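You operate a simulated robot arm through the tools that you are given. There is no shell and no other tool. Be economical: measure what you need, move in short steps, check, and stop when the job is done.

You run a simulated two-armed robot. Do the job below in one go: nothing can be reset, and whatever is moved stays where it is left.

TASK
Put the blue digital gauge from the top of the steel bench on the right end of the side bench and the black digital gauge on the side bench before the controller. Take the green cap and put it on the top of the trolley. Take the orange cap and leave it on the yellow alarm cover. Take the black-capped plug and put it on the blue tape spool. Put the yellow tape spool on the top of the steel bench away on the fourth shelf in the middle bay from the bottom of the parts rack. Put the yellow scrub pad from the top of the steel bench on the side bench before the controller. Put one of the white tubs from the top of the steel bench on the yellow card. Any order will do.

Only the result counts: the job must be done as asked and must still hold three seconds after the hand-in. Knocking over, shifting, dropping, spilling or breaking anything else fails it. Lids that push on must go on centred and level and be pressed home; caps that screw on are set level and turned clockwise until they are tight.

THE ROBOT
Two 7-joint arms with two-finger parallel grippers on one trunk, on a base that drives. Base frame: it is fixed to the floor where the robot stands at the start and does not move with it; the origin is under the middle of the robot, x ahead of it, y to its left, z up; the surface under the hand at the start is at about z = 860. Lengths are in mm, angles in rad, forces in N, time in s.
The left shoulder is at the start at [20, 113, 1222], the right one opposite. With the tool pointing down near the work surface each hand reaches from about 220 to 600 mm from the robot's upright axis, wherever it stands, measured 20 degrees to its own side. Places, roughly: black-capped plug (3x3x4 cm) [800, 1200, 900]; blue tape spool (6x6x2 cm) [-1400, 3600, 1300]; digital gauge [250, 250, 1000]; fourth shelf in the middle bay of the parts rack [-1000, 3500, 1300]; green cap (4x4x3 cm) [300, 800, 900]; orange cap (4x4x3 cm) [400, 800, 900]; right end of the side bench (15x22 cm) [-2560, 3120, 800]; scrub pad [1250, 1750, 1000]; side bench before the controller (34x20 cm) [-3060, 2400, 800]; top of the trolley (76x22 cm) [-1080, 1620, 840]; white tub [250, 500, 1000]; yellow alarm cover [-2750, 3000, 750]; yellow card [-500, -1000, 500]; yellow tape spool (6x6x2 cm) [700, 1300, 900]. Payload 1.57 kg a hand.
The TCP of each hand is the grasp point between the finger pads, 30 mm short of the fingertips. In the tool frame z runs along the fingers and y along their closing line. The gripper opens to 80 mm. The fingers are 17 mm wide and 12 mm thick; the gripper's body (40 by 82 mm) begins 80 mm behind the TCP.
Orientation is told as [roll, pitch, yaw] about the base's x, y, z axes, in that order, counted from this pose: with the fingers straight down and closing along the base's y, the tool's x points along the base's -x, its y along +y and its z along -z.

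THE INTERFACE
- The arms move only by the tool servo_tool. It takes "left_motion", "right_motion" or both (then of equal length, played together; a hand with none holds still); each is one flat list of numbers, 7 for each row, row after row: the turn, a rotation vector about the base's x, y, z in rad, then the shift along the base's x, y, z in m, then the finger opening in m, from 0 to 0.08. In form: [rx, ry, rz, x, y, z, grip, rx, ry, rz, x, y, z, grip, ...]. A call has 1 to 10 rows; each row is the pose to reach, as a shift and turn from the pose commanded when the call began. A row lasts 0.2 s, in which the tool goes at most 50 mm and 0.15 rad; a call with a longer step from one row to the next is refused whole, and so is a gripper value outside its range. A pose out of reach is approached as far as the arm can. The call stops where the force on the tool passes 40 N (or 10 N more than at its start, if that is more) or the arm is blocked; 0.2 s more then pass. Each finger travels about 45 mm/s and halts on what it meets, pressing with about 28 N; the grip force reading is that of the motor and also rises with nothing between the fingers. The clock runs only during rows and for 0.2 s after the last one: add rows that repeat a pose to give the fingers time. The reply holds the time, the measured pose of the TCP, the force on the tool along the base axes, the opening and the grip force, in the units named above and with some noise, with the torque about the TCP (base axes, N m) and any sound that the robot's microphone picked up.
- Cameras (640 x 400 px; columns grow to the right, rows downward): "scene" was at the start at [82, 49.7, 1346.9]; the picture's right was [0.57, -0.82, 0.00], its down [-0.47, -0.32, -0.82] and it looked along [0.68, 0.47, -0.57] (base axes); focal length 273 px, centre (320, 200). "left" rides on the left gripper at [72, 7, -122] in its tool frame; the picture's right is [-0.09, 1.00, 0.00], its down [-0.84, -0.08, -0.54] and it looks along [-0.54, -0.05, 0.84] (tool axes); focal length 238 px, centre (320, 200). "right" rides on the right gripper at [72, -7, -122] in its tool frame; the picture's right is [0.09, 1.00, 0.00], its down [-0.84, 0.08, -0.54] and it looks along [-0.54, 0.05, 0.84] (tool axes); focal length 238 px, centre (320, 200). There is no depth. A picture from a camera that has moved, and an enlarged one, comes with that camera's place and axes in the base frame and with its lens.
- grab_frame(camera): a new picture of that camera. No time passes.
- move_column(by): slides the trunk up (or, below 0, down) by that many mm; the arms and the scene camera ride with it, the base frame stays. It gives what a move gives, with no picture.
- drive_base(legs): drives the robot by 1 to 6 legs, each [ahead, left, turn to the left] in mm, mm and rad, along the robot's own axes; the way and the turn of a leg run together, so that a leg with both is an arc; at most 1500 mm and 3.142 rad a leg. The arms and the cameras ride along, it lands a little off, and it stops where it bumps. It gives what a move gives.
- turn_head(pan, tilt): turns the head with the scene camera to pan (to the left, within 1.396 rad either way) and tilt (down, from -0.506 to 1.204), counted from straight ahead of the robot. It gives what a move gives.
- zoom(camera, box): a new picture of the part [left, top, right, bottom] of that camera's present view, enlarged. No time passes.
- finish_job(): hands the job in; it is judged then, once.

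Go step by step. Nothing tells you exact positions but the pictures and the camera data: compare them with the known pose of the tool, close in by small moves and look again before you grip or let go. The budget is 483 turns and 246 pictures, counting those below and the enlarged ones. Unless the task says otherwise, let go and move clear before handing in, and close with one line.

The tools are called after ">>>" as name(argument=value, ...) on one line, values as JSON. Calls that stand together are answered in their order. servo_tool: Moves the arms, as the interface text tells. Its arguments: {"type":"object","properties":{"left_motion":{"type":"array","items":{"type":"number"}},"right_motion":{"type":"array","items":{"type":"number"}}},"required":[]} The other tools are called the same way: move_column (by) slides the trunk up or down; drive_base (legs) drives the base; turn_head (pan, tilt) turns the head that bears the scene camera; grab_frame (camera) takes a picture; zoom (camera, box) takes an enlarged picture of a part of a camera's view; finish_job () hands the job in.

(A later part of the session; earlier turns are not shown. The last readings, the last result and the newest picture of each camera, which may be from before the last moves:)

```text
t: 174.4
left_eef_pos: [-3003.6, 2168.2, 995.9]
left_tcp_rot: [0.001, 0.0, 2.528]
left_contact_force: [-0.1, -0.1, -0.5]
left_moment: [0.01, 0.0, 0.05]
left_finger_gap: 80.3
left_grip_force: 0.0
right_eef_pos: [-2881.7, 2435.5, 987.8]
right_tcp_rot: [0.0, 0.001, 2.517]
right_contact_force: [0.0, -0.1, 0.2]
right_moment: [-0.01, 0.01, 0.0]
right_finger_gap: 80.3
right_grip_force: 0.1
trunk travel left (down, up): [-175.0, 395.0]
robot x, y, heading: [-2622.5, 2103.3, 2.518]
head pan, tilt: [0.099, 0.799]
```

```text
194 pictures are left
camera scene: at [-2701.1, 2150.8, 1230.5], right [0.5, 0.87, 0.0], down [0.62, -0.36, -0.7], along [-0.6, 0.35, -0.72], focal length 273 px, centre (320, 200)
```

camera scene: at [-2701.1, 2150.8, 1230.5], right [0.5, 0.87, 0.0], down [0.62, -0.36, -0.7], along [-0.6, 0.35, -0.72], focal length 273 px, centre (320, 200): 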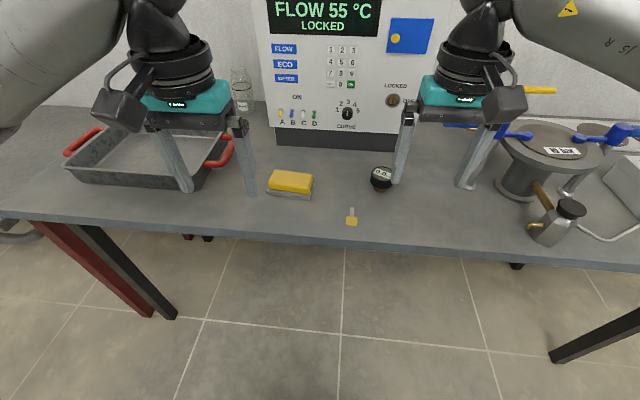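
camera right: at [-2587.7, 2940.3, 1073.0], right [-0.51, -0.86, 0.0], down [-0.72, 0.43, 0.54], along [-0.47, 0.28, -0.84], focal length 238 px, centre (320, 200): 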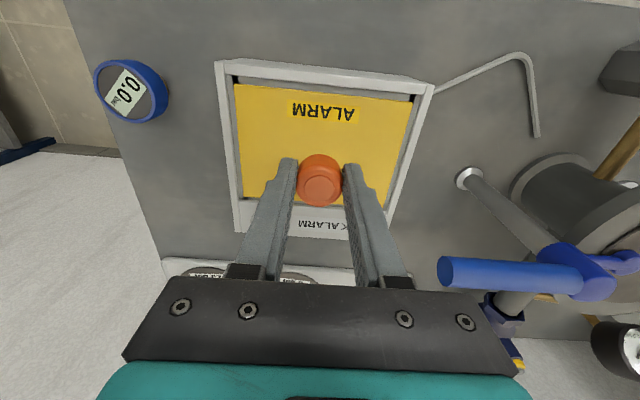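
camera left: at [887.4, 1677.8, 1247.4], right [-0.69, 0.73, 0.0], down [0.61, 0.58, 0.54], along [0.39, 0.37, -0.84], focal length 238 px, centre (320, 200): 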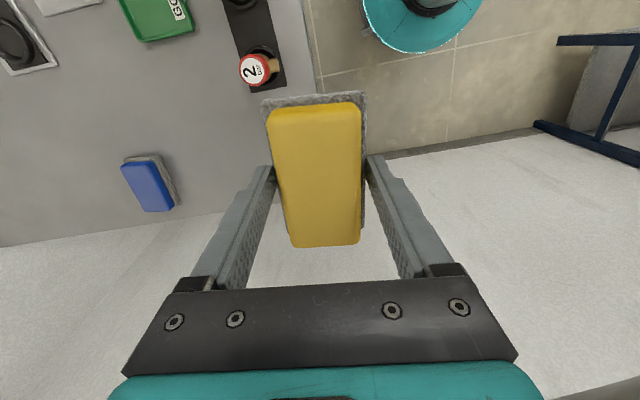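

The scrub pad is in place. On the way back I'll look at the parts rack for the fourth shelf and the blue tape spool.

>>> move_column(by=100)

>>> drive_base(legs=[[-200, 0, -0.01], [0, -1270, 0], [-350, 0, 0]])

>>> turn_head(pan=-1.39, tilt=0.1)

>>> grab_frame(camera="scene")

```text
t: 175.7
left_eef_pos: [-3004.0, 2167.9, 1097.0]
left_tcp_rot: [0.0, 0.0, 2.529]
left_contact_force: [-0.2, 0.0, 0.2]
left_moment: [-0.02, 0.0, 0.02]
left_finger_gap: 80.1
left_grip_force: 0.1
right_eef_pos: [-2881.6, 2435.5, 1087.7]
right_tcp_rot: [0.001, -0.001, 2.519]
right_contact_force: [0.6, 0.9, -0.3]
right_moment: [0.02, 0.01, -0.02]
right_finger_gap: 79.7
right_grip_force: 0.2
trunk travel left (down, up): [-275.0, 295.0]
robot x, y, heading: [-2621.1, 2106.9, 2.522]
head pan, tilt: [0.099, 0.799]
```

```text
t: 185.3
left_eef_pos: [-1793.5, 2875.7, 1096.6]
left_tcp_rot: [-0.002, -0.001, 2.497]
left_contact_force: [-0.5, 0.4, -0.1]
left_moment: [0.0, -0.01, 0.0]
left_finger_gap: 80.3
left_grip_force: 0.0
right_eef_pos: [-1661.5, 3139.9, 1089.1]
right_tcp_rot: [0.0, -0.001, 2.485]
right_contact_force: [0.3, -0.8, 0.0]
right_moment: [0.0, -0.01, -0.02]
right_finger_gap: 80.0
right_grip_force: 0.0
trunk travel left (down, up): [-275.0, 295.0]
robot x, y, heading: [-1418.5, 2798.6, 2.483]
head pan, tilt: [0.099, 0.799]
```

```text
t: 186.9
left_eef_pos: [-1794.0, 2876.9, 1096.3]
left_tcp_rot: [-0.001, 0.0, 2.496]
left_contact_force: [0.0, 0.3, -0.1]
left_moment: [0.0, -0.02, 0.01]
left_finger_gap: 79.9
left_grip_force: 0.1
right_eef_pos: [-1663.4, 3139.2, 1087.9]
right_tcp_rot: [-0.001, -0.001, 2.485]
right_contact_force: [-1.2, -0.3, 0.6]
right_moment: [0.01, -0.02, 0.01]
right_finger_gap: 79.9
right_grip_force: 0.0
trunk travel left (down, up): [-275.0, 295.0]
robot x, y, heading: [-1415.9, 2801.2, 2.485]
head pan, tilt: [-1.389, 0.099]
```

```text
193 pictures are left
camera scene: at [-1381.6, 2888.6, 1393.5], right [0.89, -0.46, 0.0], down [-0.05, -0.09, -0.99], along [0.45, 0.89, -0.1], focal length 273 px, centre (320, 200)
```

scene: 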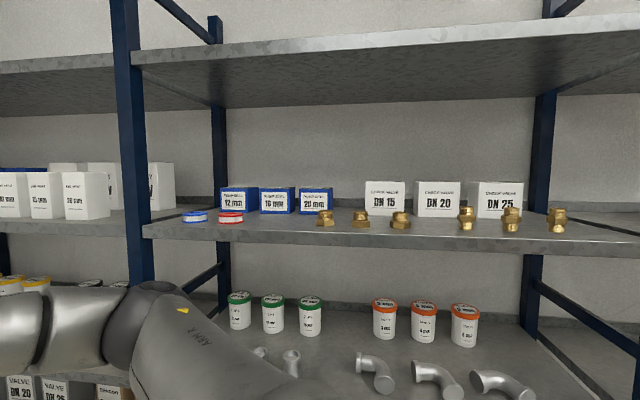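

The fourth shelf of the middle bay carries a blue and a red tape spool with free room to their right. Now back to the steel bench for the yellow spool and the plug.

>>> drive_base(legs=[[-1050, 0, 0.012], [-1050, 0, 0], [0, 0, 3.141]])

>>> turn_head(pan=0.0, tilt=0.8)

>>> grab_frame(camera="scene")

```text
t: 204.6
left_eef_pos: [648.3, 1474.5, 1097.7]
left_tcp_rot: [0.0, 0.001, -0.636]
left_contact_force: [0.7, 0.1, -0.5]
left_moment: [-0.02, -0.02, -0.02]
left_finger_gap: 80.1
left_grip_force: 0.0
right_eef_pos: [520.4, 1210.0, 1088.1]
right_tcp_rot: [0.0, 0.002, -0.644]
right_contact_force: [-0.1, 1.1, 0.8]
right_moment: [-0.04, 0.01, 0.02]
right_finger_gap: 80.1
right_grip_force: 0.0
trunk travel left (down, up): [-275.0, 295.0]
robot x, y, heading: [269.3, 1542.6, -0.641]
head pan, tilt: [-1.389, 0.099]
```

```text
t: 206.1
left_eef_pos: [647.9, 1476.1, 1096.5]
left_tcp_rot: [-0.001, -0.001, -0.635]
left_contact_force: [0.2, -0.4, 1.0]
left_moment: [0.04, -0.02, 0.0]
left_finger_gap: 80.3
left_grip_force: 0.1
right_eef_pos: [520.3, 1210.1, 1088.4]
right_tcp_rot: [-0.001, 0.001, -0.643]
right_contact_force: [-0.3, -0.8, 0.4]
right_moment: [0.02, 0.01, -0.02]
right_finger_gap: 80.1
right_grip_force: 0.1
trunk travel left (down, up): [-275.0, 295.0]
robot x, y, heading: [266.3, 1552.6, -0.646]
head pan, tilt: [0.0, 0.799]
```

```text
192 pictures are left
camera scene: at [340.9, 1491.4, 1330.6], right [-0.6, -0.8, 0.0], down [-0.57, 0.43, -0.7], along [0.56, -0.42, -0.72], focal length 273 px, centre (320, 200)
```

scene: 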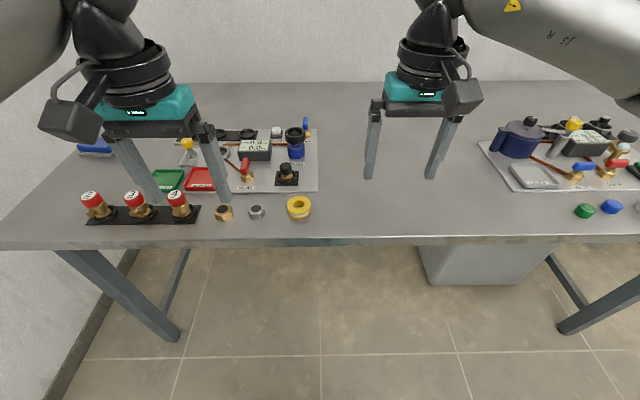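

>>> zoom(camera="scene", box=[210, 115, 340, 225])

```text
3.64 times, centred on (275, 170) of scene
camera zoom: at [340.9, 1491.4, 1330.6], right [-0.6, -0.8, 0.0], down [-0.57, 0.43, -0.7], along [0.56, -0.42, -0.72], focal length 993 px, centre (484, 309)
```

zoom: 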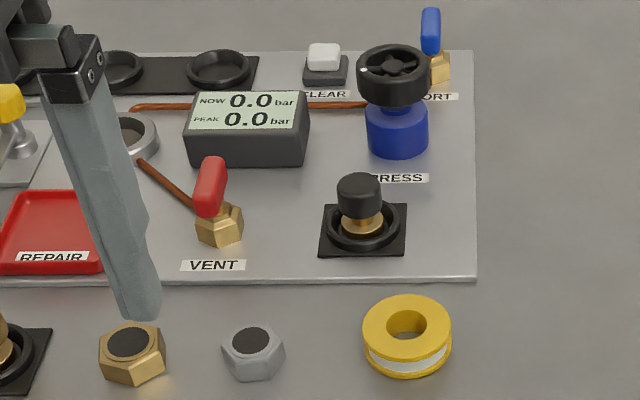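

The plug stands in a rubber holder and the yellow spool lies flat in front. The shelf needs a tilted hand, so I'll pick both items with the hands tilted forward about 50°. First I'll close in.

>>> drive_base(legs=[[100, 120, 0.012]])

>>> servo_tool(right_motion=[-0.087, -0.116, 0, 0, 0, 0, 0.08, -0.174, -0.232, 0, 0, 0, 0, 0.08, -0.261, -0.348, 0, 0, 0, 0, 0.08, -0.348, -0.464, 0, 0, 0, 0, 0.08, -0.435, -0.58, 0, 0, 0, 0, 0.08, -0.522, -0.696, 0, 0, 0, 0, 0.08])

>>> grab_frame(camera="scene")

>>> grab_frame(camera="right")

```text
t: 207.5
left_eef_pos: [801.0, 1516.2, 1095.8]
left_tcp_rot: [-0.002, 0.001, -0.62]
left_contact_force: [0.7, -0.1, -0.1]
left_moment: [-0.04, 0.05, -0.01]
left_finger_gap: 79.9
left_grip_force: 0.1
right_eef_pos: [676.6, 1248.6, 1087.7]
right_tcp_rot: [-0.002, 0.002, -0.631]
right_contact_force: [0.1, -0.6, -0.5]
right_moment: [0.0, 0.02, -0.01]
right_finger_gap: 80.0
right_grip_force: 0.1
trunk travel left (down, up): [-275.0, 295.0]
robot x, y, heading: [419.8, 1579.6, -0.627]
head pan, tilt: [0.0, 0.799]
```

```text
t: 208.9
left_eef_pos: [800.1, 1516.4, 1097.1]
left_tcp_rot: [0.0, -0.001, -0.622]
left_contact_force: [-0.2, -0.2, -0.2]
left_moment: [-0.03, 0.0, -0.01]
left_finger_gap: 80.1
left_grip_force: 0.0
right_eef_pos: [674.9, 1248.5, 1088.7]
right_tcp_rot: [-0.013, -0.872, -0.625]
right_contact_force: [0.0, 0.0, 0.1]
right_moment: [0.0, -0.03, -0.02]
right_finger_gap: 79.9
right_grip_force: 0.1
trunk travel left (down, up): [-275.0, 295.0]
robot x, y, heading: [420.0, 1583.7, -0.629]
head pan, tilt: [0.0, 0.799]
```

```text
190 pictures are left
camera scene: at [492.5, 1527.9, 1330.5], right [-0.59, -0.81, 0.0], down [-0.58, 0.42, -0.7], along [0.56, -0.41, -0.72], focal length 273 px, centre (320, 200)
```

scene: 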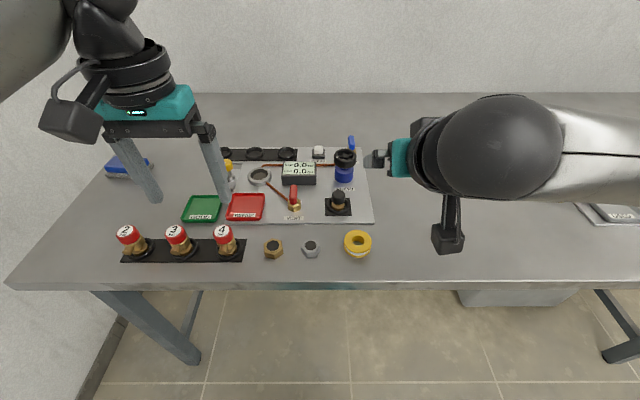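

```text
189 pictures are left
camera right: at [560.2, 1326.9, 1110.2], right [0.54, 0.84, -0.08], down [0.15, 0.0, 0.99], along [0.83, -0.55, -0.13], focal length 238 px, centre (320, 200)
```

right: 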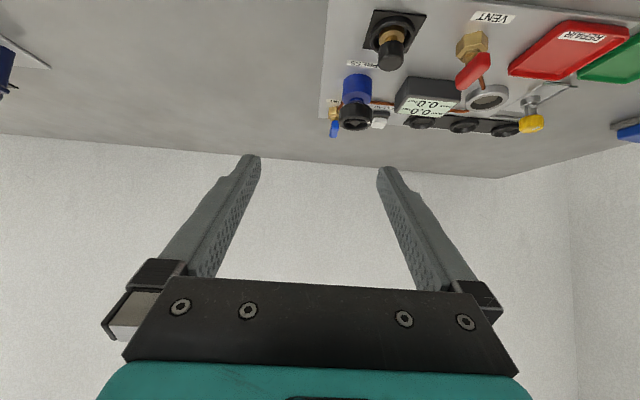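

With 50° tilt the wrist camera hangs too low, so I'll use about 40° instead. I'm going above the yellow spool near [705,1279].

>>> servo_tool(right_motion=[0.05, 0.07, 0, 0.005, 0.01, -0.035, 0.08, 0.101, 0.139, 0, 0.01, 0.02, -0.07, 0.08, 0.101, 0.139, 0, 0.015, 0.03, -0.1, 0.08, 0.101, 0.139, 0, 0.02, 0.037, -0.125, 0.08])

>>> zoom(camera="scene", box=[260, 150, 460, 300])

>>> grab_frame(camera="right")

```text
t: 209.9
left_eef_pos: [799.6, 1515.1, 1096.1]
left_tcp_rot: [0.0, 0.0, -0.621]
left_contact_force: [-0.3, 0.4, 0.3]
left_moment: [0.01, -0.02, -0.01]
left_finger_gap: 79.8
left_grip_force: 0.1
right_eef_pos: [696.5, 1288.1, 962.1]
right_tcp_rot: [-0.013, -0.696, -0.626]
right_contact_force: [0.4, 0.2, -0.3]
right_moment: [0.01, -0.02, 0.02]
right_finger_gap: 80.1
right_grip_force: 0.1
trunk travel left (down, up): [-275.0, 295.0]
robot x, y, heading: [420.5, 1582.2, -0.632]
head pan, tilt: [0.0, 0.799]
```

```text
2.67 times, centred on (360, 225) of scene
camera zoom: at [492.8, 1527.9, 1330.5], right [-0.59, -0.81, 0.0], down [-0.58, 0.42, -0.7], along [0.56, -0.41, -0.72], focal length 728 px, centre (213, 133)
```

zoom: 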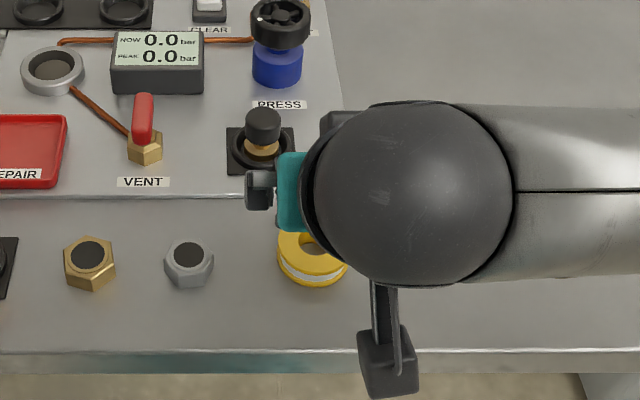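

```text
187 pictures are left
camera right: at [586.0, 1361.8, 1008.4], right [0.53, 0.84, -0.07], down [0.29, -0.1, 0.95], along [0.8, -0.53, -0.3], focal length 238 px, centre (320, 200)
```

right: 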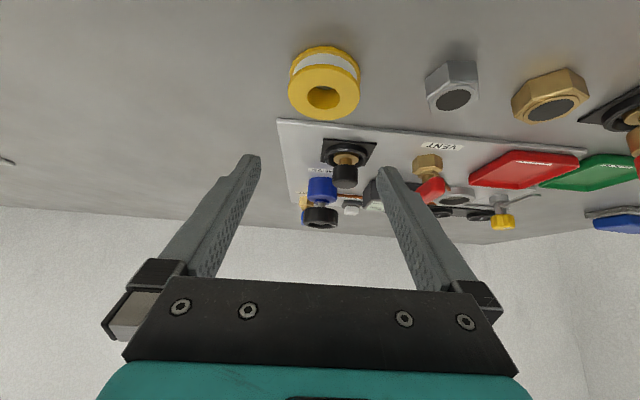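

The spool is 15 mm ahead of the grasp point and 3 mm to the right. I'll descend around it.

>>> servo_tool(right_motion=[0, 0, 0, 0, -0.004, -0.035, 0.08, 0, 0, 0, 0, -0.004, -0.062, 0.08, 0, 0, 0, 0, -0.004, -0.068, 0.08])

>>> grab_frame(camera="right")

```text
t: 210.7
left_eef_pos: [799.0, 1515.7, 1095.1]
left_tcp_rot: [0.001, -0.001, -0.622]
left_contact_force: [0.0, -0.4, -0.2]
left_moment: [0.01, -0.04, -0.04]
left_finger_gap: 80.1
left_grip_force: 0.2
right_eef_pos: [695.5, 1282.0, 894.7]
right_tcp_rot: [-0.015, -0.698, -0.625]
right_contact_force: [-0.8, 0.0, -0.4]
right_moment: [0.03, -0.02, -0.01]
right_finger_gap: 80.0
right_grip_force: 0.1
trunk travel left (down, up): [-275.0, 295.0]
robot x, y, heading: [421.2, 1583.3, -0.631]
head pan, tilt: [0.0, 0.799]
```

```text
186 pictures are left
camera right: at [585.8, 1356.6, 941.1], right [0.53, 0.84, -0.07], down [0.29, -0.1, 0.95], along [0.8, -0.53, -0.3], focal length 238 px, centre (320, 200)
```

right: 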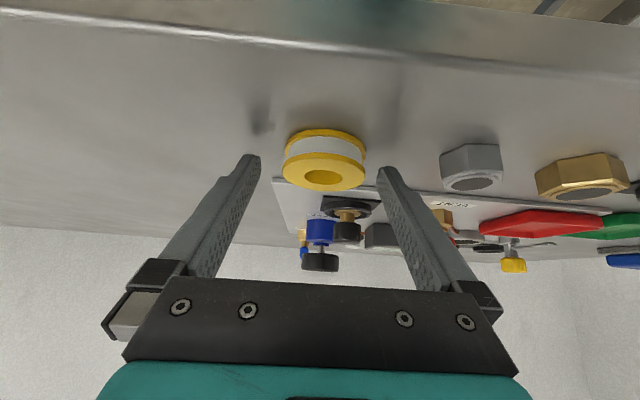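

>>> servo_tool(right_motion=[0, 0, 0, 0.002, -0.0015, -0.003, 0.08, 0, 0, 0, 0.004, -0.003, -0.006, 0.08, 0, 0, 0, 0.004, -0.003, -0.006, 0.065, 0, 0, 0, 0.004, -0.003, -0.006, 0.05, 0, 0, 0, 0.004, -0.003, -0.006, 0.04, 0, 0, 0, 0.004, -0.003, -0.006, 0.04])

>>> grab_frame(camera="right")

```text
t: 212.1
left_eef_pos: [800.2, 1515.5, 1096.6]
left_tcp_rot: [0.001, 0.0, -0.622]
left_contact_force: [-0.2, 0.5, -0.2]
left_moment: [0.0, 0.0, 0.01]
left_finger_gap: 79.8
left_grip_force: 0.1
right_eef_pos: [700.0, 1278.6, 889.7]
right_tcp_rot: [-0.014, -0.699, -0.624]
right_contact_force: [-0.9, -0.1, 0.0]
right_moment: [0.0, 0.0, -0.03]
right_finger_gap: 52.7
right_grip_force: 28.2
trunk travel left (down, up): [-275.0, 295.0]
robot x, y, heading: [420.1, 1583.5, -0.631]
head pan, tilt: [0.0, 0.799]
```

```text
185 pictures are left
camera right: at [589.6, 1353.5, 935.4], right [0.53, 0.84, -0.07], down [0.29, -0.1, 0.95], along [0.8, -0.53, -0.3], focal length 238 px, centre (320, 200)
```

right: 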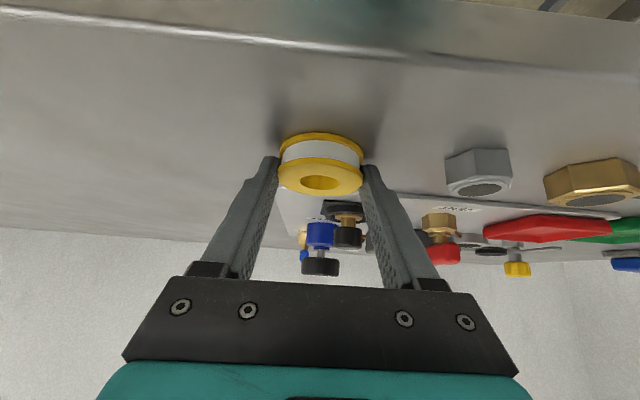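

The spool is gripped at its flanges. Lifting it.

>>> servo_tool(right_motion=[0, 0, 0, 0, 0, 0.03, 0.04, 0, 0, 0, 0, 0, 0.07, 0.04, 0, 0, 0, 0, 0, 0.11, 0.04, 0, 0, 0, 0, 0, 0.15, 0.04, 0, 0, 0, -0.01, -0.02, 0.19, 0.04, 0, 0, 0, -0.03, -0.06, 0.2, 0.04, 0, 0, 0, -0.05, -0.1, 0.21, 0.04, 0, 0, 0, -0.08, -0.13, 0.21, 0.04])

>>> grab_frame(camera="right")

>>> grab_frame(camera="left")

>>> zoom(camera="scene", box=[240, 110, 440, 260])

```text
t: 213.9
left_eef_pos: [798.9, 1514.9, 1096.3]
left_tcp_rot: [0.002, 0.0, -0.623]
left_contact_force: [0.0, 0.3, -0.1]
left_moment: [0.0, -0.01, -0.01]
left_finger_gap: 80.0
left_grip_force: 0.1
right_eef_pos: [617.9, 1149.2, 1100.1]
right_tcp_rot: [-0.012, -0.698, -0.624]
right_contact_force: [-0.5, 0.4, -0.3]
right_moment: [-0.02, 0.01, 0.01]
right_finger_gap: 52.7
right_grip_force: 28.1
trunk travel left (down, up): [-275.0, 295.0]
robot x, y, heading: [417.3, 1577.4, -0.633]
head pan, tilt: [0.0, 0.799]
```

```text
184 pictures are left
camera right: at [507.1, 1222.8, 1145.8], right [0.53, 0.84, -0.07], down [0.29, -0.1, 0.95], along [0.8, -0.53, -0.3], focal length 238 px, centre (320, 200)
```

right: 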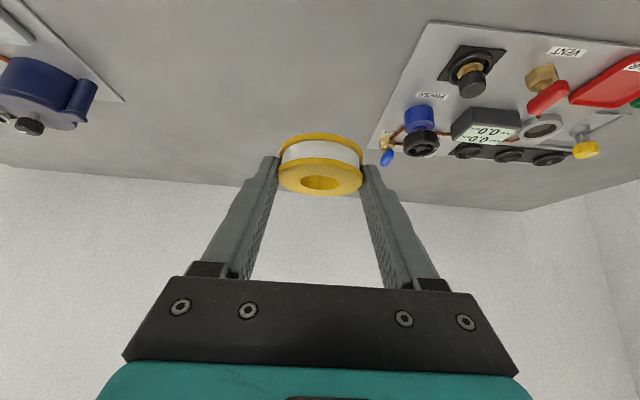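

```text
183 pictures are left
camera left: at [744.5, 1562.8, 1220.0], right [0.66, 0.76, 0.0], down [0.63, -0.55, 0.54], along [0.41, -0.35, -0.84], focal length 238 px, centre (320, 200)
```

left: 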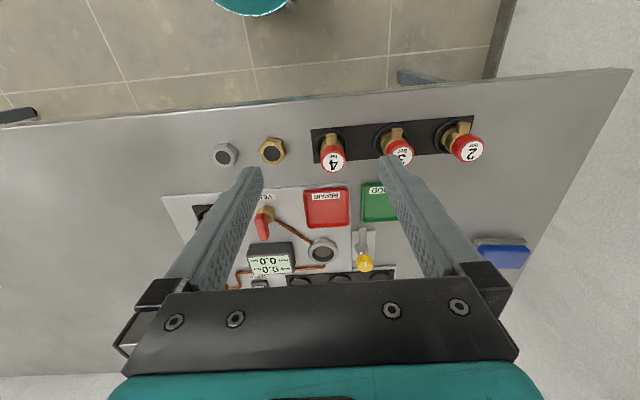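

```text
2.67 times, centred on (340, 185) of scene
camera zoom: at [491.8, 1527.8, 1330.6], right [-0.59, -0.81, 0.0], down [-0.58, 0.42, -0.7], along [0.56, -0.41, -0.72], focal length 728 px, centre (267, 240)
```

zoom: 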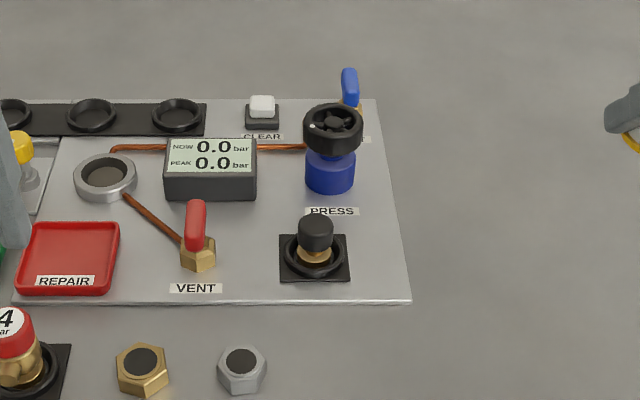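

The plug cap's top is at about [812,1241,903]. I'll strafe right a little and tilt the left hand for it.

>>> drive_base(legs=[[0, -110, 0]])

>>> servo_tool(left_motion=[-0.086, -0.118, 0, 0.01, -0.02, 0, 0.08, -0.171, -0.235, 0, 0.02, -0.04, 0, 0.08, -0.257, -0.353, 0, 0.03, -0.06, -0.0, 0.08, -0.342, -0.471, 0, 0.04, -0.08, 0, 0.08, -0.428, -0.589, 0, 0.05, -0.1, 0, 0.08, -0.513, -0.706, 0, 0.06, -0.12, 0, 0.08])

>>> grab_frame(camera="left")

>>> grab_frame(camera="scene")

```text
t: 215.1
left_eef_pos: [735.1, 1426.0, 1096.3]
left_tcp_rot: [0.004, 0.001, -0.621]
left_contact_force: [-0.7, -0.5, -0.2]
left_moment: [0.01, -0.04, 0.0]
left_finger_gap: 80.1
left_grip_force: 0.0
right_eef_pos: [554.5, 1060.3, 1099.2]
right_tcp_rot: [-0.013, -0.697, -0.624]
right_contact_force: [-0.1, 0.1, -0.3]
right_moment: [0.02, 0.01, -0.01]
right_finger_gap: 53.0
right_grip_force: 27.7
trunk travel left (down, up): [-275.0, 295.0]
robot x, y, heading: [358.4, 1494.8, -0.633]
head pan, tilt: [0.0, 0.799]
```

```text
t: 216.5
left_eef_pos: [796.1, 1305.6, 1097.3]
left_tcp_rot: [-0.008, -0.874, -0.616]
left_contact_force: [0.1, 0.4, -0.1]
left_moment: [0.0, 0.0, 0.02]
left_finger_gap: 80.0
left_grip_force: 0.1
right_eef_pos: [555.4, 1060.6, 1098.5]
right_tcp_rot: [-0.013, -0.699, -0.624]
right_contact_force: [0.7, 0.8, 0.1]
right_moment: [0.0, -0.04, 0.0]
right_finger_gap: 52.6
right_grip_force: 27.3
trunk travel left (down, up): [-275.0, 295.0]
robot x, y, heading: [355.7, 1494.4, -0.633]
head pan, tilt: [0.0, 0.799]
```

```text
181 pictures are left
camera left: at [686.1, 1393.1, 1121.9], right [0.63, 0.77, 0.07], down [0.06, -0.13, 0.99], along [0.78, -0.62, -0.12], focal length 238 px, centre (320, 200)
```

left: 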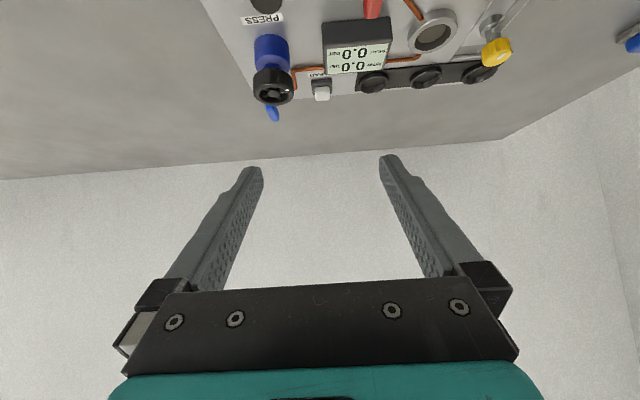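

```text
180 pictures are left
camera scene: at [428.3, 1439.6, 1330.5], right [-0.59, -0.81, 0.0], down [-0.58, 0.42, -0.7], along [0.56, -0.41, -0.72], focal length 273 px, centre (320, 200)
```

scene: 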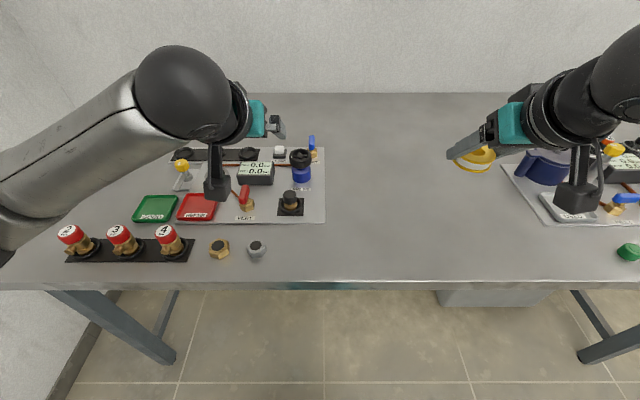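

>>> servo_tool(left_motion=[0, 0, 0, 0.003, -0.02, -0.035, 0.06, 0, 0, 0, 0.005, -0.04, -0.07, 0.06, 0, 0, 0, 0.008, -0.059, -0.105, 0.06, 0, 0, 0, 0.008, -0.059, -0.14, 0.06])

>>> grab_frame(camera="left")

>>> zoom(camera="scene", box=[200, 110, 360, 230])

```text
t: 217.5
left_eef_pos: [804.4, 1248.2, 957.2]
left_tcp_rot: [-0.008, -0.874, -0.616]
left_contact_force: [-0.8, 0.4, 0.6]
left_moment: [0.01, 0.0, 0.04]
left_finger_gap: 59.7
left_grip_force: 0.0
right_eef_pos: [555.9, 1059.5, 1100.3]
right_tcp_rot: [-0.014, -0.698, -0.623]
right_contact_force: [-0.6, -0.1, -0.2]
right_moment: [-0.02, 0.02, -0.06]
right_finger_gap: 52.4
right_grip_force: 28.0
trunk travel left (down, up): [-275.0, 295.0]
robot x, y, heading: [355.9, 1494.8, -0.627]
head pan, tilt: [0.0, 0.799]
```

```text
179 pictures are left
camera left: at [694.2, 1336.3, 981.7], right [0.63, 0.77, 0.07], down [0.06, -0.13, 0.99], along [0.78, -0.62, -0.13], focal length 238 px, centre (320, 200)
```

left: 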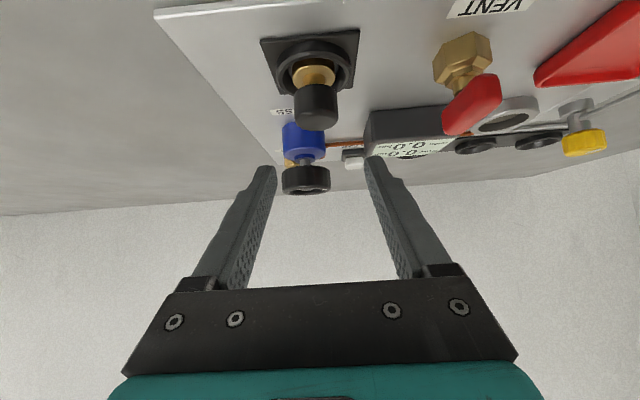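

```text
3.33 times, centred on (280, 170) of scene
camera zoom: at [428.3, 1439.9, 1330.5], right [-0.59, -0.81, 0.0], down [-0.58, 0.42, -0.7], along [0.56, -0.41, -0.72], focal length 910 px, centre (453, 300)
```

zoom: 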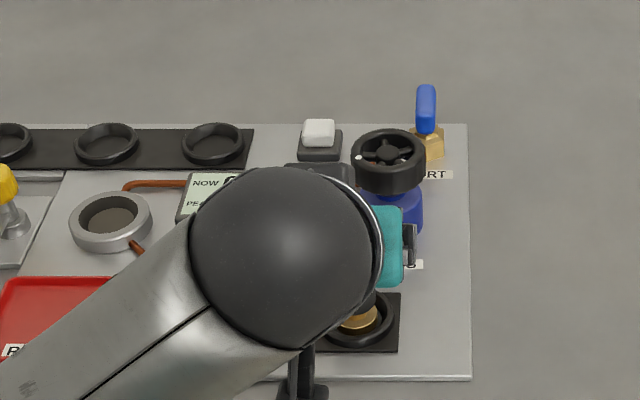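

The plug is centred between the fingers and 10 mm ahead. I'll descend so the pads meet the black cap, close and check.

>>> servo_tool(left_motion=[0, 0, 0, 0, 0, -0.025, 0.06, 0, 0, 0, 0, 0, -0.047, 0.06, 0, 0, 0, 0, 0, -0.047, 0.045, 0, 0, 0, 0, 0, -0.047, 0.03, 0, 0, 0, 0, 0, -0.047, 0.015, 0, 0, 0, 0, 0, -0.047, 0.015])

>>> grab_frame(camera="left")

```text
t: 218.9
left_eef_pos: [804.0, 1248.4, 908.6]
left_tcp_rot: [-0.009, -0.872, -0.616]
left_contact_force: [-0.1, -0.3, -0.1]
left_moment: [0.04, -0.03, 0.0]
left_finger_gap: 28.4
left_grip_force: 27.8
right_eef_pos: [554.6, 1061.0, 1098.6]
right_tcp_rot: [-0.013, -0.699, -0.623]
right_contact_force: [-0.5, -0.2, -0.8]
right_moment: [-0.02, 0.03, 0.03]
right_finger_gap: 52.6
right_grip_force: 28.4
trunk travel left (down, up): [-275.0, 295.0]
robot x, y, heading: [351.7, 1496.8, -0.629]
head pan, tilt: [0.0, 0.799]
```

```text
177 pictures are left
camera left: at [694.4, 1335.2, 933.7], right [0.63, 0.77, 0.07], down [0.06, -0.13, 0.99], along [0.78, -0.62, -0.13], focal length 238 px, centre (320, 200)
```

left: 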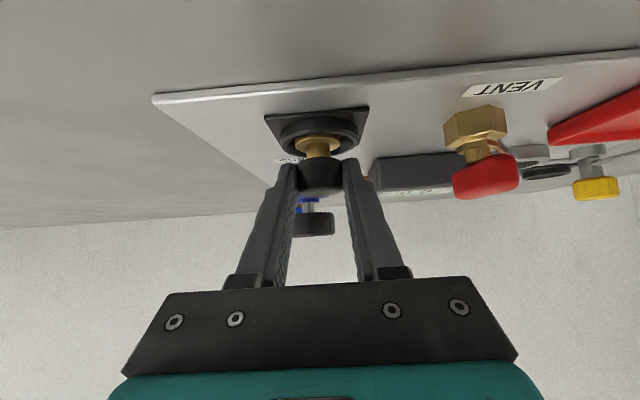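

The cap is gripped at 28.4 mm. I'll lift straight up gently.

>>> servo_tool(left_motion=[0, 0, 0, 0, 0, 0.01, 0.015, 0, 0, 0, 0, 0, 0.025, 0.015, 0, 0, 0, 0, 0, 0.05, 0.015, 0, 0, 0, 0, 0, 0.08, 0.015])

>>> grab_frame(camera="left")

```text
t: 219.9
left_eef_pos: [805.4, 1249.0, 988.2]
left_tcp_rot: [-0.008, -0.873, -0.615]
left_contact_force: [-0.1, -0.2, -0.4]
left_moment: [0.0, 0.02, -0.01]
left_finger_gap: 28.6
left_grip_force: 27.6
right_eef_pos: [554.9, 1061.0, 1099.7]
right_tcp_rot: [-0.014, -0.697, -0.623]
right_contact_force: [-0.5, -0.1, 0.4]
right_moment: [0.04, 0.01, -0.01]
right_finger_gap: 52.4
right_grip_force: 28.4
trunk travel left (down, up): [-275.0, 295.0]
robot x, y, heading: [361.1, 1495.5, -0.63]
head pan, tilt: [0.0, 0.799]
```

```text
176 pictures are left
camera left: at [695.2, 1335.2, 1013.4], right [0.63, 0.77, 0.07], down [0.06, -0.13, 0.99], along [0.78, -0.62, -0.13], focal length 238 px, centre (320, 200)
```

left: 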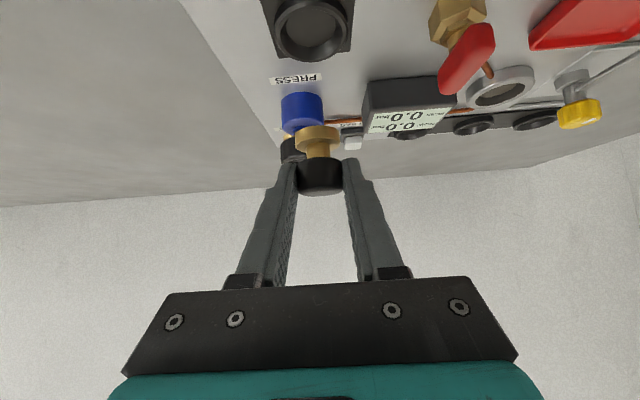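

The plug is free, with a wide brass flange at its base. I'll raise and tuck it in, then drive to face the parts rack.

>>> servo_tool(left_motion=[0, 0, 0, 0, 0, 0.04, 0.015, 0, 0, 0, -0.005, 0.01, 0.08, 0.015, 0, 0, 0, -0.02, 0.04, 0.11, 0.015, 0, 0, 0, -0.035, 0.075, 0.112, 0.015, 0, 0, 0, -0.054, 0.113, 0.112, 0.015])

>>> drive_base(legs=[[-150, 0, 0], [0, 0, 1.567], [0, 1200, 0], [0, 1150, 0]])

>>> turn_head(pan=0.0, tilt=0.2)

>>> grab_frame(camera="scene")

```text
t: 221.2
left_eef_pos: [789.8, 1396.4, 1111.5]
left_tcp_rot: [0.253, -0.906, -0.727]
left_contact_force: [-0.6, -0.4, -0.6]
left_moment: [0.0, 0.02, 0.03]
left_finger_gap: 28.3
left_grip_force: 28.0
left hand out of reach, approached as far as the arm can: row 5
right_eef_pos: [553.9, 1059.7, 1098.6]
right_tcp_rot: [-0.012, -0.699, -0.624]
right_contact_force: [-1.2, 0.4, -0.2]
right_moment: [0.02, -0.01, 0.03]
right_finger_gap: 52.7
right_grip_force: 28.1
trunk travel left (down, up): [-275.0, 295.0]
robot x, y, heading: [353.4, 1494.0, -0.632]
head pan, tilt: [0.0, 0.799]
stopped in row 5 (left hand): the arm was blocked; the commanded pose is now the measured one
```

```text
t: 237.6
left_eef_pos: [-1590.6, 3405.2, 1111.9]
left_tcp_rot: [0.251, -0.904, 0.859]
left_contact_force: [0.1, 0.1, -1.4]
left_moment: [-0.01, -0.04, -0.02]
left_finger_gap: 28.5
left_grip_force: 27.9
right_eef_pos: [-1251.9, 3173.9, 1098.5]
right_tcp_rot: [-0.014, -0.697, 0.961]
right_contact_force: [0.6, 0.2, 0.0]
right_moment: [-0.03, -0.01, 0.01]
right_finger_gap: 52.5
right_grip_force: 28.0
trunk travel left (down, up): [-275.0, 295.0]
robot x, y, heading: [-1678.0, 2966.2, 0.955]
head pan, tilt: [0.0, 0.799]
```

```text
t: 238.6
left_eef_pos: [-1592.6, 3407.0, 1112.5]
left_tcp_rot: [0.254, -0.904, 0.858]
left_contact_force: [-0.7, 0.8, -0.7]
left_moment: [0.05, -0.03, 0.01]
left_finger_gap: 28.6
left_grip_force: 28.2
right_eef_pos: [-1251.1, 3173.3, 1099.7]
right_tcp_rot: [-0.014, -0.7, 0.962]
right_contact_force: [0.8, 0.3, -1.2]
right_moment: [0.02, -0.03, 0.0]
right_finger_gap: 52.6
right_grip_force: 28.5
trunk travel left (down, up): [-275.0, 295.0]
robot x, y, heading: [-1683.1, 2969.9, 0.948]
head pan, tilt: [0.0, 0.201]
```

```text
175 pictures are left
camera scene: at [-1622.7, 3052.4, 1384.1], right [0.82, -0.58, 0.0], down [-0.12, -0.16, -0.98], along [0.57, 0.8, -0.2], focal length 273 px, centre (320, 200)
```

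scene: 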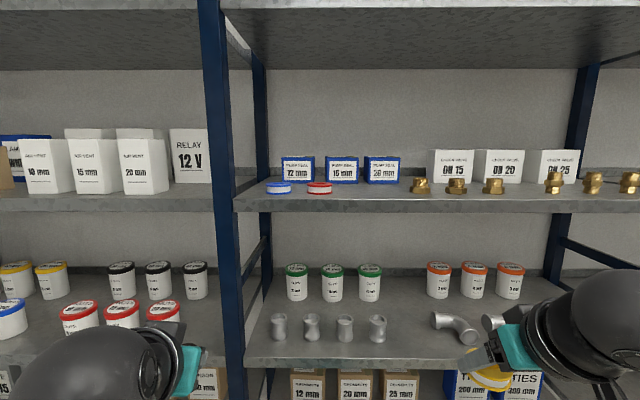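

The shelf is at about z 1283, the blue spool near [-1356,3579] and a free slot for the yellow spool near [-1233,3416]. I'll raise the trunk, straighten the left hand and look again.

>>> move_column(by=290)

>>> servo_tool(left_motion=[-0.06, -0.058, -0.045, 0.02, 0.0, -0.01, 0.015, -0.119, -0.116, -0.091, 0.04, 0.0, -0.02, 0.015])

>>> turn_head(pan=0.0, tilt=0.75)

>>> grab_frame(camera="scene")

```text
t: 241.5
left_eef_pos: [-1591.2, 3405.9, 1402.5]
left_tcp_rot: [0.252, -0.903, 0.859]
left_contact_force: [0.5, -0.6, -0.8]
left_moment: [-0.02, -0.01, 0.0]
left_finger_gap: 28.4
left_grip_force: 28.1
right_eef_pos: [-1251.6, 3173.4, 1388.3]
right_tcp_rot: [-0.014, -0.697, 0.962]
right_contact_force: [0.4, -0.9, -0.1]
right_moment: [0.01, 0.03, -0.03]
right_finger_gap: 52.6
right_grip_force: 28.1
trunk travel left (down, up): [-565.0, 5.0]
robot x, y, heading: [-1678.6, 2965.3, 0.953]
head pan, tilt: [0.0, 0.201]
```

```text
t: 242.3
left_eef_pos: [-1571.0, 3420.8, 1379.5]
left_tcp_rot: [0.117, -0.879, 0.912]
left_contact_force: [1.3, 0.4, -0.7]
left_moment: [-0.02, 0.01, -0.02]
left_finger_gap: 28.2
left_grip_force: 28.2
right_eef_pos: [-1252.0, 3174.2, 1389.0]
right_tcp_rot: [-0.014, -0.699, 0.964]
right_contact_force: [0.7, -0.2, -0.2]
right_moment: [-0.04, 0.03, -0.01]
right_finger_gap: 52.7
right_grip_force: 28.2
trunk travel left (down, up): [-565.0, 5.0]
robot x, y, heading: [-1679.9, 2968.3, 0.953]
head pan, tilt: [0.0, 0.201]
stopped in row 2 (left hand): the arm was blocked; the commanded pose is now the measured one
```

```text
t: 243.3
left_eef_pos: [-1571.4, 3420.5, 1379.6]
left_tcp_rot: [0.115, -0.879, 0.915]
left_contact_force: [0.5, 0.0, 0.1]
left_moment: [-0.03, 0.0, 0.0]
left_finger_gap: 28.2
left_grip_force: 27.5
right_eef_pos: [-1252.2, 3173.6, 1388.4]
right_tcp_rot: [-0.013, -0.698, 0.961]
right_contact_force: [-0.2, -0.2, -0.3]
right_moment: [0.01, 0.01, 0.01]
right_finger_gap: 52.6
right_grip_force: 28.3
trunk travel left (down, up): [-565.0, 5.0]
robot x, y, heading: [-1683.9, 2964.7, 0.957]
head pan, tilt: [0.0, 0.75]
```

```text
174 pictures are left
camera scene: at [-1628.7, 3044.0, 1624.6], right [0.82, -0.58, 0.0], down [-0.39, -0.56, -0.73], along [0.42, 0.6, -0.68], focal length 273 px, centre (320, 200)
```

scene: 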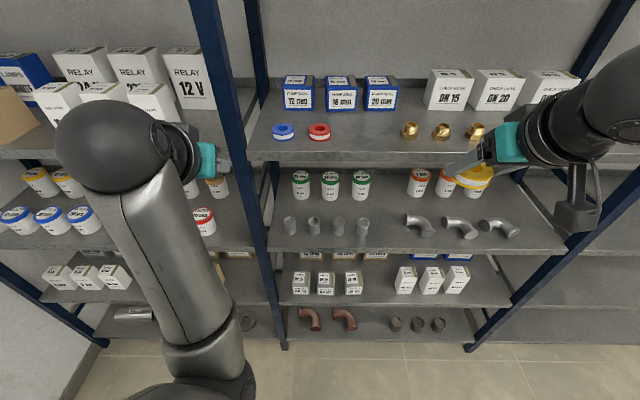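

From above, the fourth shelf shows blue and red spools near its left front, then a gap, then brass fittings. I'll drive up a bit and bring the right hand with the yellow spool over the gap.

>>> drive_base(legs=[[110, 0, 0]])

>>> grab_frame(camera="scene")

>>> grab_frame(camera="right")

```text
t: 244.5
left_eef_pos: [-1506.2, 3510.6, 1379.7]
left_tcp_rot: [0.115, -0.88, 0.912]
left_contact_force: [0.6, -0.4, -1.0]
left_moment: [-0.01, 0.03, 0.0]
left_finger_gap: 28.4
left_grip_force: 28.0
right_eef_pos: [-1188.8, 3263.2, 1388.8]
right_tcp_rot: [-0.015, -0.698, 0.961]
right_contact_force: [0.4, 0.6, 0.0]
right_moment: [0.01, 0.03, 0.0]
right_finger_gap: 52.8
right_grip_force: 28.0
trunk travel left (down, up): [-565.0, 5.0]
robot x, y, heading: [-1618.8, 3061.0, 0.956]
head pan, tilt: [0.0, 0.75]
```

```text
173 pictures are left
camera scene: at [-1564.9, 3134.0, 1624.5], right [0.82, -0.58, 0.0], down [-0.39, -0.56, -0.73], along [0.42, 0.6, -0.68], focal length 273 px, centre (320, 200)
```

scene: 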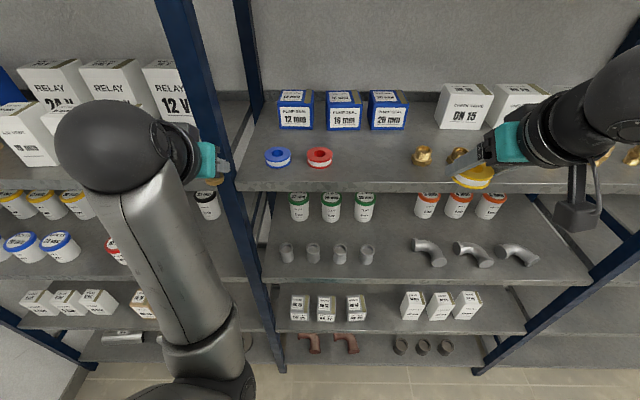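

```text
172 pictures are left
camera right: at [-1259.6, 3151.8, 1435.5], right [-0.85, 0.52, -0.07], down [0.1, 0.29, 0.95], along [0.51, 0.8, -0.3], focal length 238 px, centre (320, 200)
```

right: 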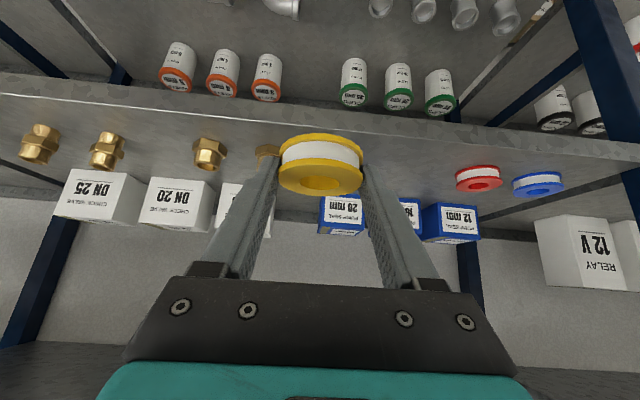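

The gap centre is near [-1202,3465]. I'm moving the yellow spool over it at a safe height, then I'll check.

>>> servo_tool(right_motion=[0, 0, 0, -0.003, 0.039, 0, 0.04, 0, 0, 0, -0.007, 0.078, 0, 0.04, 0, 0, 0, -0.01, 0.117, 0, 0.04, 0, 0, 0, -0.014, 0.156, 0, 0.04, 0, 0, 0, -0.017, 0.193, 0, 0.04, 0, 0, 0, -0.017, 0.193, -0.03, 0.04])

>>> grab_frame(camera="scene")

>>> grab_frame(camera="right")

```text
t: 245.9
left_eef_pos: [-1507.2, 3509.6, 1379.7]
left_tcp_rot: [0.118, -0.879, 0.912]
left_contact_force: [0.8, 0.6, -0.1]
left_moment: [-0.04, 0.02, 0.02]
left_finger_gap: 28.5
left_grip_force: 27.5
right_eef_pos: [-1204.9, 3456.2, 1357.4]
right_tcp_rot: [-0.014, -0.699, 0.96]
right_contact_force: [-0.6, 0.1, -0.7]
right_moment: [0.01, 0.01, 0.01]
right_finger_gap: 52.7
right_grip_force: 27.6
trunk travel left (down, up): [-565.0, 5.0]
robot x, y, heading: [-1621.4, 3061.7, 0.956]
head pan, tilt: [0.0, 0.75]
```

```text
171 pictures are left
camera scene: at [-1564.3, 3132.8, 1624.5], right [0.82, -0.58, 0.0], down [-0.39, -0.56, -0.73], along [0.42, 0.6, -0.68], focal length 273 px, centre (320, 200)
```

scene: 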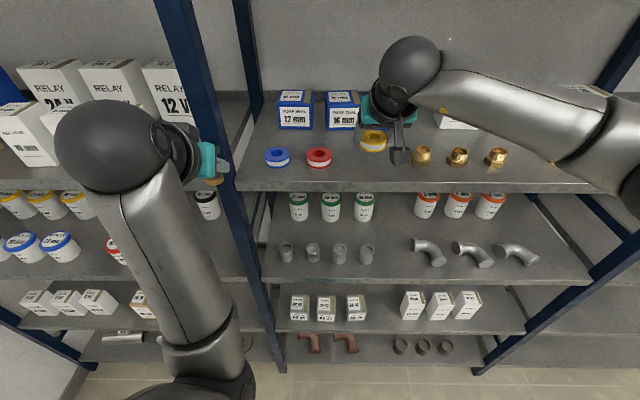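

```text
170 pictures are left
camera right: at [-1277.3, 3343.8, 1403.9], right [-0.85, 0.52, -0.07], down [0.1, 0.29, 0.95], along [0.52, 0.8, -0.3], focal length 238 px, centre (320, 200)
```

right: 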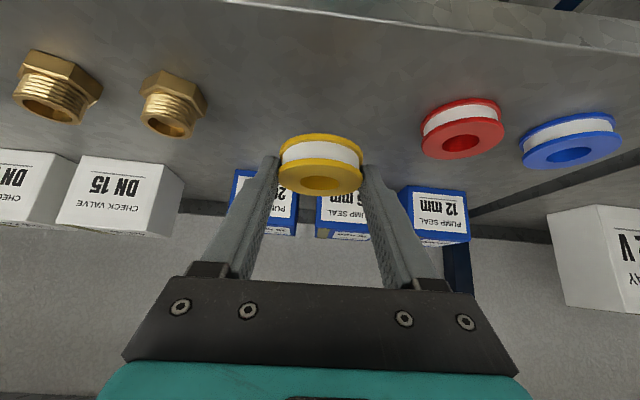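

It's well between red and brass. Lowering until contact.

>>> servo_tool(right_motion=[0, 0, 0, 0, 0, -0.03, 0.04, 0, 0, 0, 0, 0, -0.036, 0.04, 0, 0, 0, 0, 0, -0.041, 0.04, 0, 0, 0, 0, 0, -0.046, 0.04, 0, 0, 0, 0, 0, -0.051, 0.04])

>>> grab_frame(camera="right")

```text
t: 247.1
left_eef_pos: [-1507.5, 3508.9, 1379.1]
left_tcp_rot: [0.118, -0.88, 0.914]
left_contact_force: [0.4, 0.3, -1.7]
left_moment: [-0.02, -0.02, -0.02]
left_finger_gap: 28.4
left_grip_force: 28.2
right_eef_pos: [-1205.2, 3457.3, 1310.3]
right_tcp_rot: [-0.012, -0.703, 0.96]
right_contact_force: [-0.7, -0.7, 5.9]
right_moment: [0.09, 0.09, 0.06]
right_finger_gap: 52.7
right_grip_force: 27.9
trunk travel left (down, up): [-565.0, 5.0]
robot x, y, heading: [-1619.6, 3060.8, 0.955]
head pan, tilt: [0.0, 0.75]
```

```text
169 pictures are left
camera right: at [-1276.4, 3344.1, 1354.9], right [-0.85, 0.52, -0.07], down [0.1, 0.29, 0.95], along [0.52, 0.81, -0.29], focal length 238 px, centre (320, 200)
```

right: 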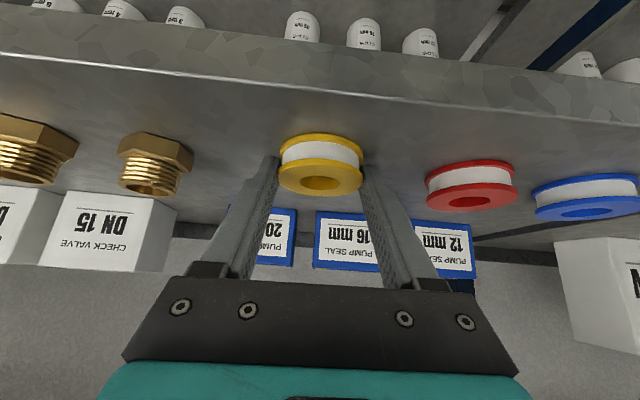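

It's just touching. I'll open and withdraw up and back.

>>> servo_tool(right_motion=[0, 0, 0, 0, 0, -0.001, 0.05, 0, 0, 0, 0, 0, -0.001, 0.06, 0, 0, 0, 0, 0, -0.001, 0.07, 0, 0, 0, 0, 0, -0.001, 0.075, 0, 0, 0, 0, 0, 0.02, 0.075, 0, 0, 0, -0.006, -0.008, 0.05, 0.075, 0, 0, 0, -0.015, -0.025, 0.085, 0.075, 0, 0, 0, -0.03, -0.065, 0.085, 0.075, 0, 0, 0, -0.03, -0.11, 0.085, 0.075, 0, 0, 0, -0.03, -0.155, 0.085, 0.075])

>>> grab_frame(camera="scene")

>>> grab_frame(camera="left")

```text
t: 249.3
left_eef_pos: [-1507.3, 3509.2, 1380.7]
left_tcp_rot: [0.118, -0.879, 0.913]
left_contact_force: [0.3, -0.3, -0.3]
left_moment: [-0.02, 0.01, -0.02]
left_finger_gap: 28.6
left_grip_force: 27.9
right_eef_pos: [-1233.4, 3300.7, 1394.5]
right_tcp_rot: [-0.013, -0.699, 0.962]
right_contact_force: [0.3, 0.3, 1.7]
right_moment: [0.04, 0.01, 0.0]
right_finger_gap: 74.8
right_grip_force: 0.0
trunk travel left (down, up): [-565.0, 5.0]
robot x, y, heading: [-1618.2, 3054.8, 0.953]
head pan, tilt: [0.0, 0.75]
```

```text
168 pictures are left
camera scene: at [-1565.3, 3131.6, 1624.6], right [0.82, -0.58, 0.0], down [-0.39, -0.56, -0.73], along [0.42, 0.6, -0.68], focal length 273 px, centre (320, 200)
```

scene: 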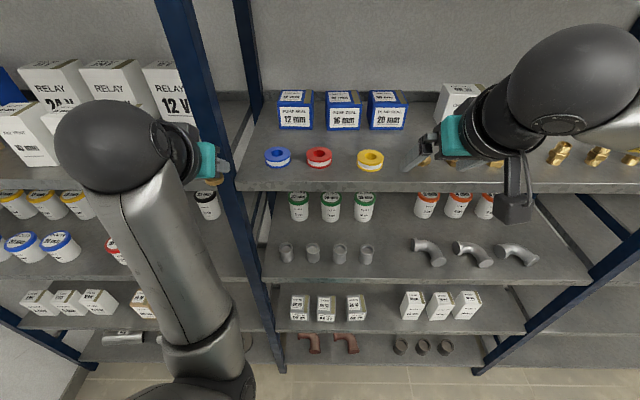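

```text
167 pictures are left
camera left: at [-1587.5, 3393.3, 1403.6], right [-0.8, 0.58, 0.15], down [0.19, 0.01, 0.98], along [0.57, 0.81, -0.12], focal length 238 px, centre (320, 200)
```

left: 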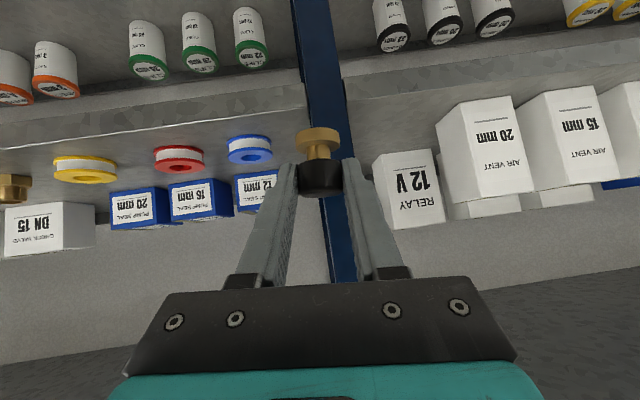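

The yellow spool sits between red and brass. Now I'll back off, pull the right hand in and turn the base left so the left hand can pass the rack post with room.

>>> drive_base(legs=[[-150, 0, 0], [0, 0, 0.35], [0, -228, 0]])

>>> grab_frame(camera="scene")

```text
t: 253.1
left_eef_pos: [-1540.6, 3340.1, 1378.9]
left_tcp_rot: [0.118, -0.878, 1.269]
left_contact_force: [-0.6, -0.1, -0.9]
left_moment: [0.01, -0.01, 0.02]
left_finger_gap: 28.6
left_grip_force: 28.3
right_eef_pos: [-1210.4, 3240.1, 1395.2]
right_tcp_rot: [-0.014, -0.698, 1.316]
right_contact_force: [0.2, 0.3, -0.5]
right_moment: [-0.03, 0.0, -0.01]
right_finger_gap: 74.9
right_grip_force: 0.1
trunk travel left (down, up): [-565.0, 5.0]
robot x, y, heading: [-1489.9, 2875.9, 1.311]
head pan, tilt: [0.0, 0.75]
```

```text
166 pictures are left
camera scene: at [-1462.8, 2966.4, 1624.5], right [0.97, -0.26, 0.0], down [-0.18, -0.66, -0.73], along [0.19, 0.71, -0.68], focal length 273 px, centre (320, 200)
```

scene: 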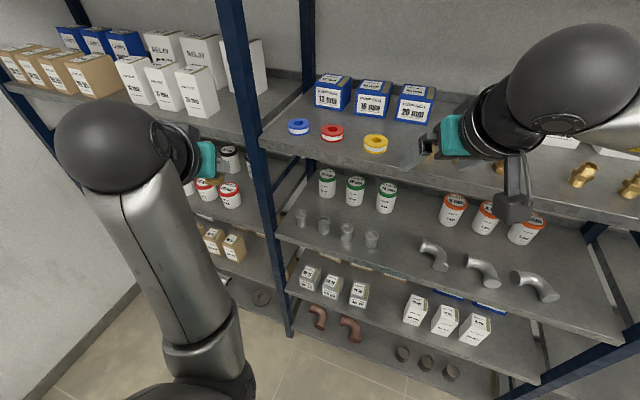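

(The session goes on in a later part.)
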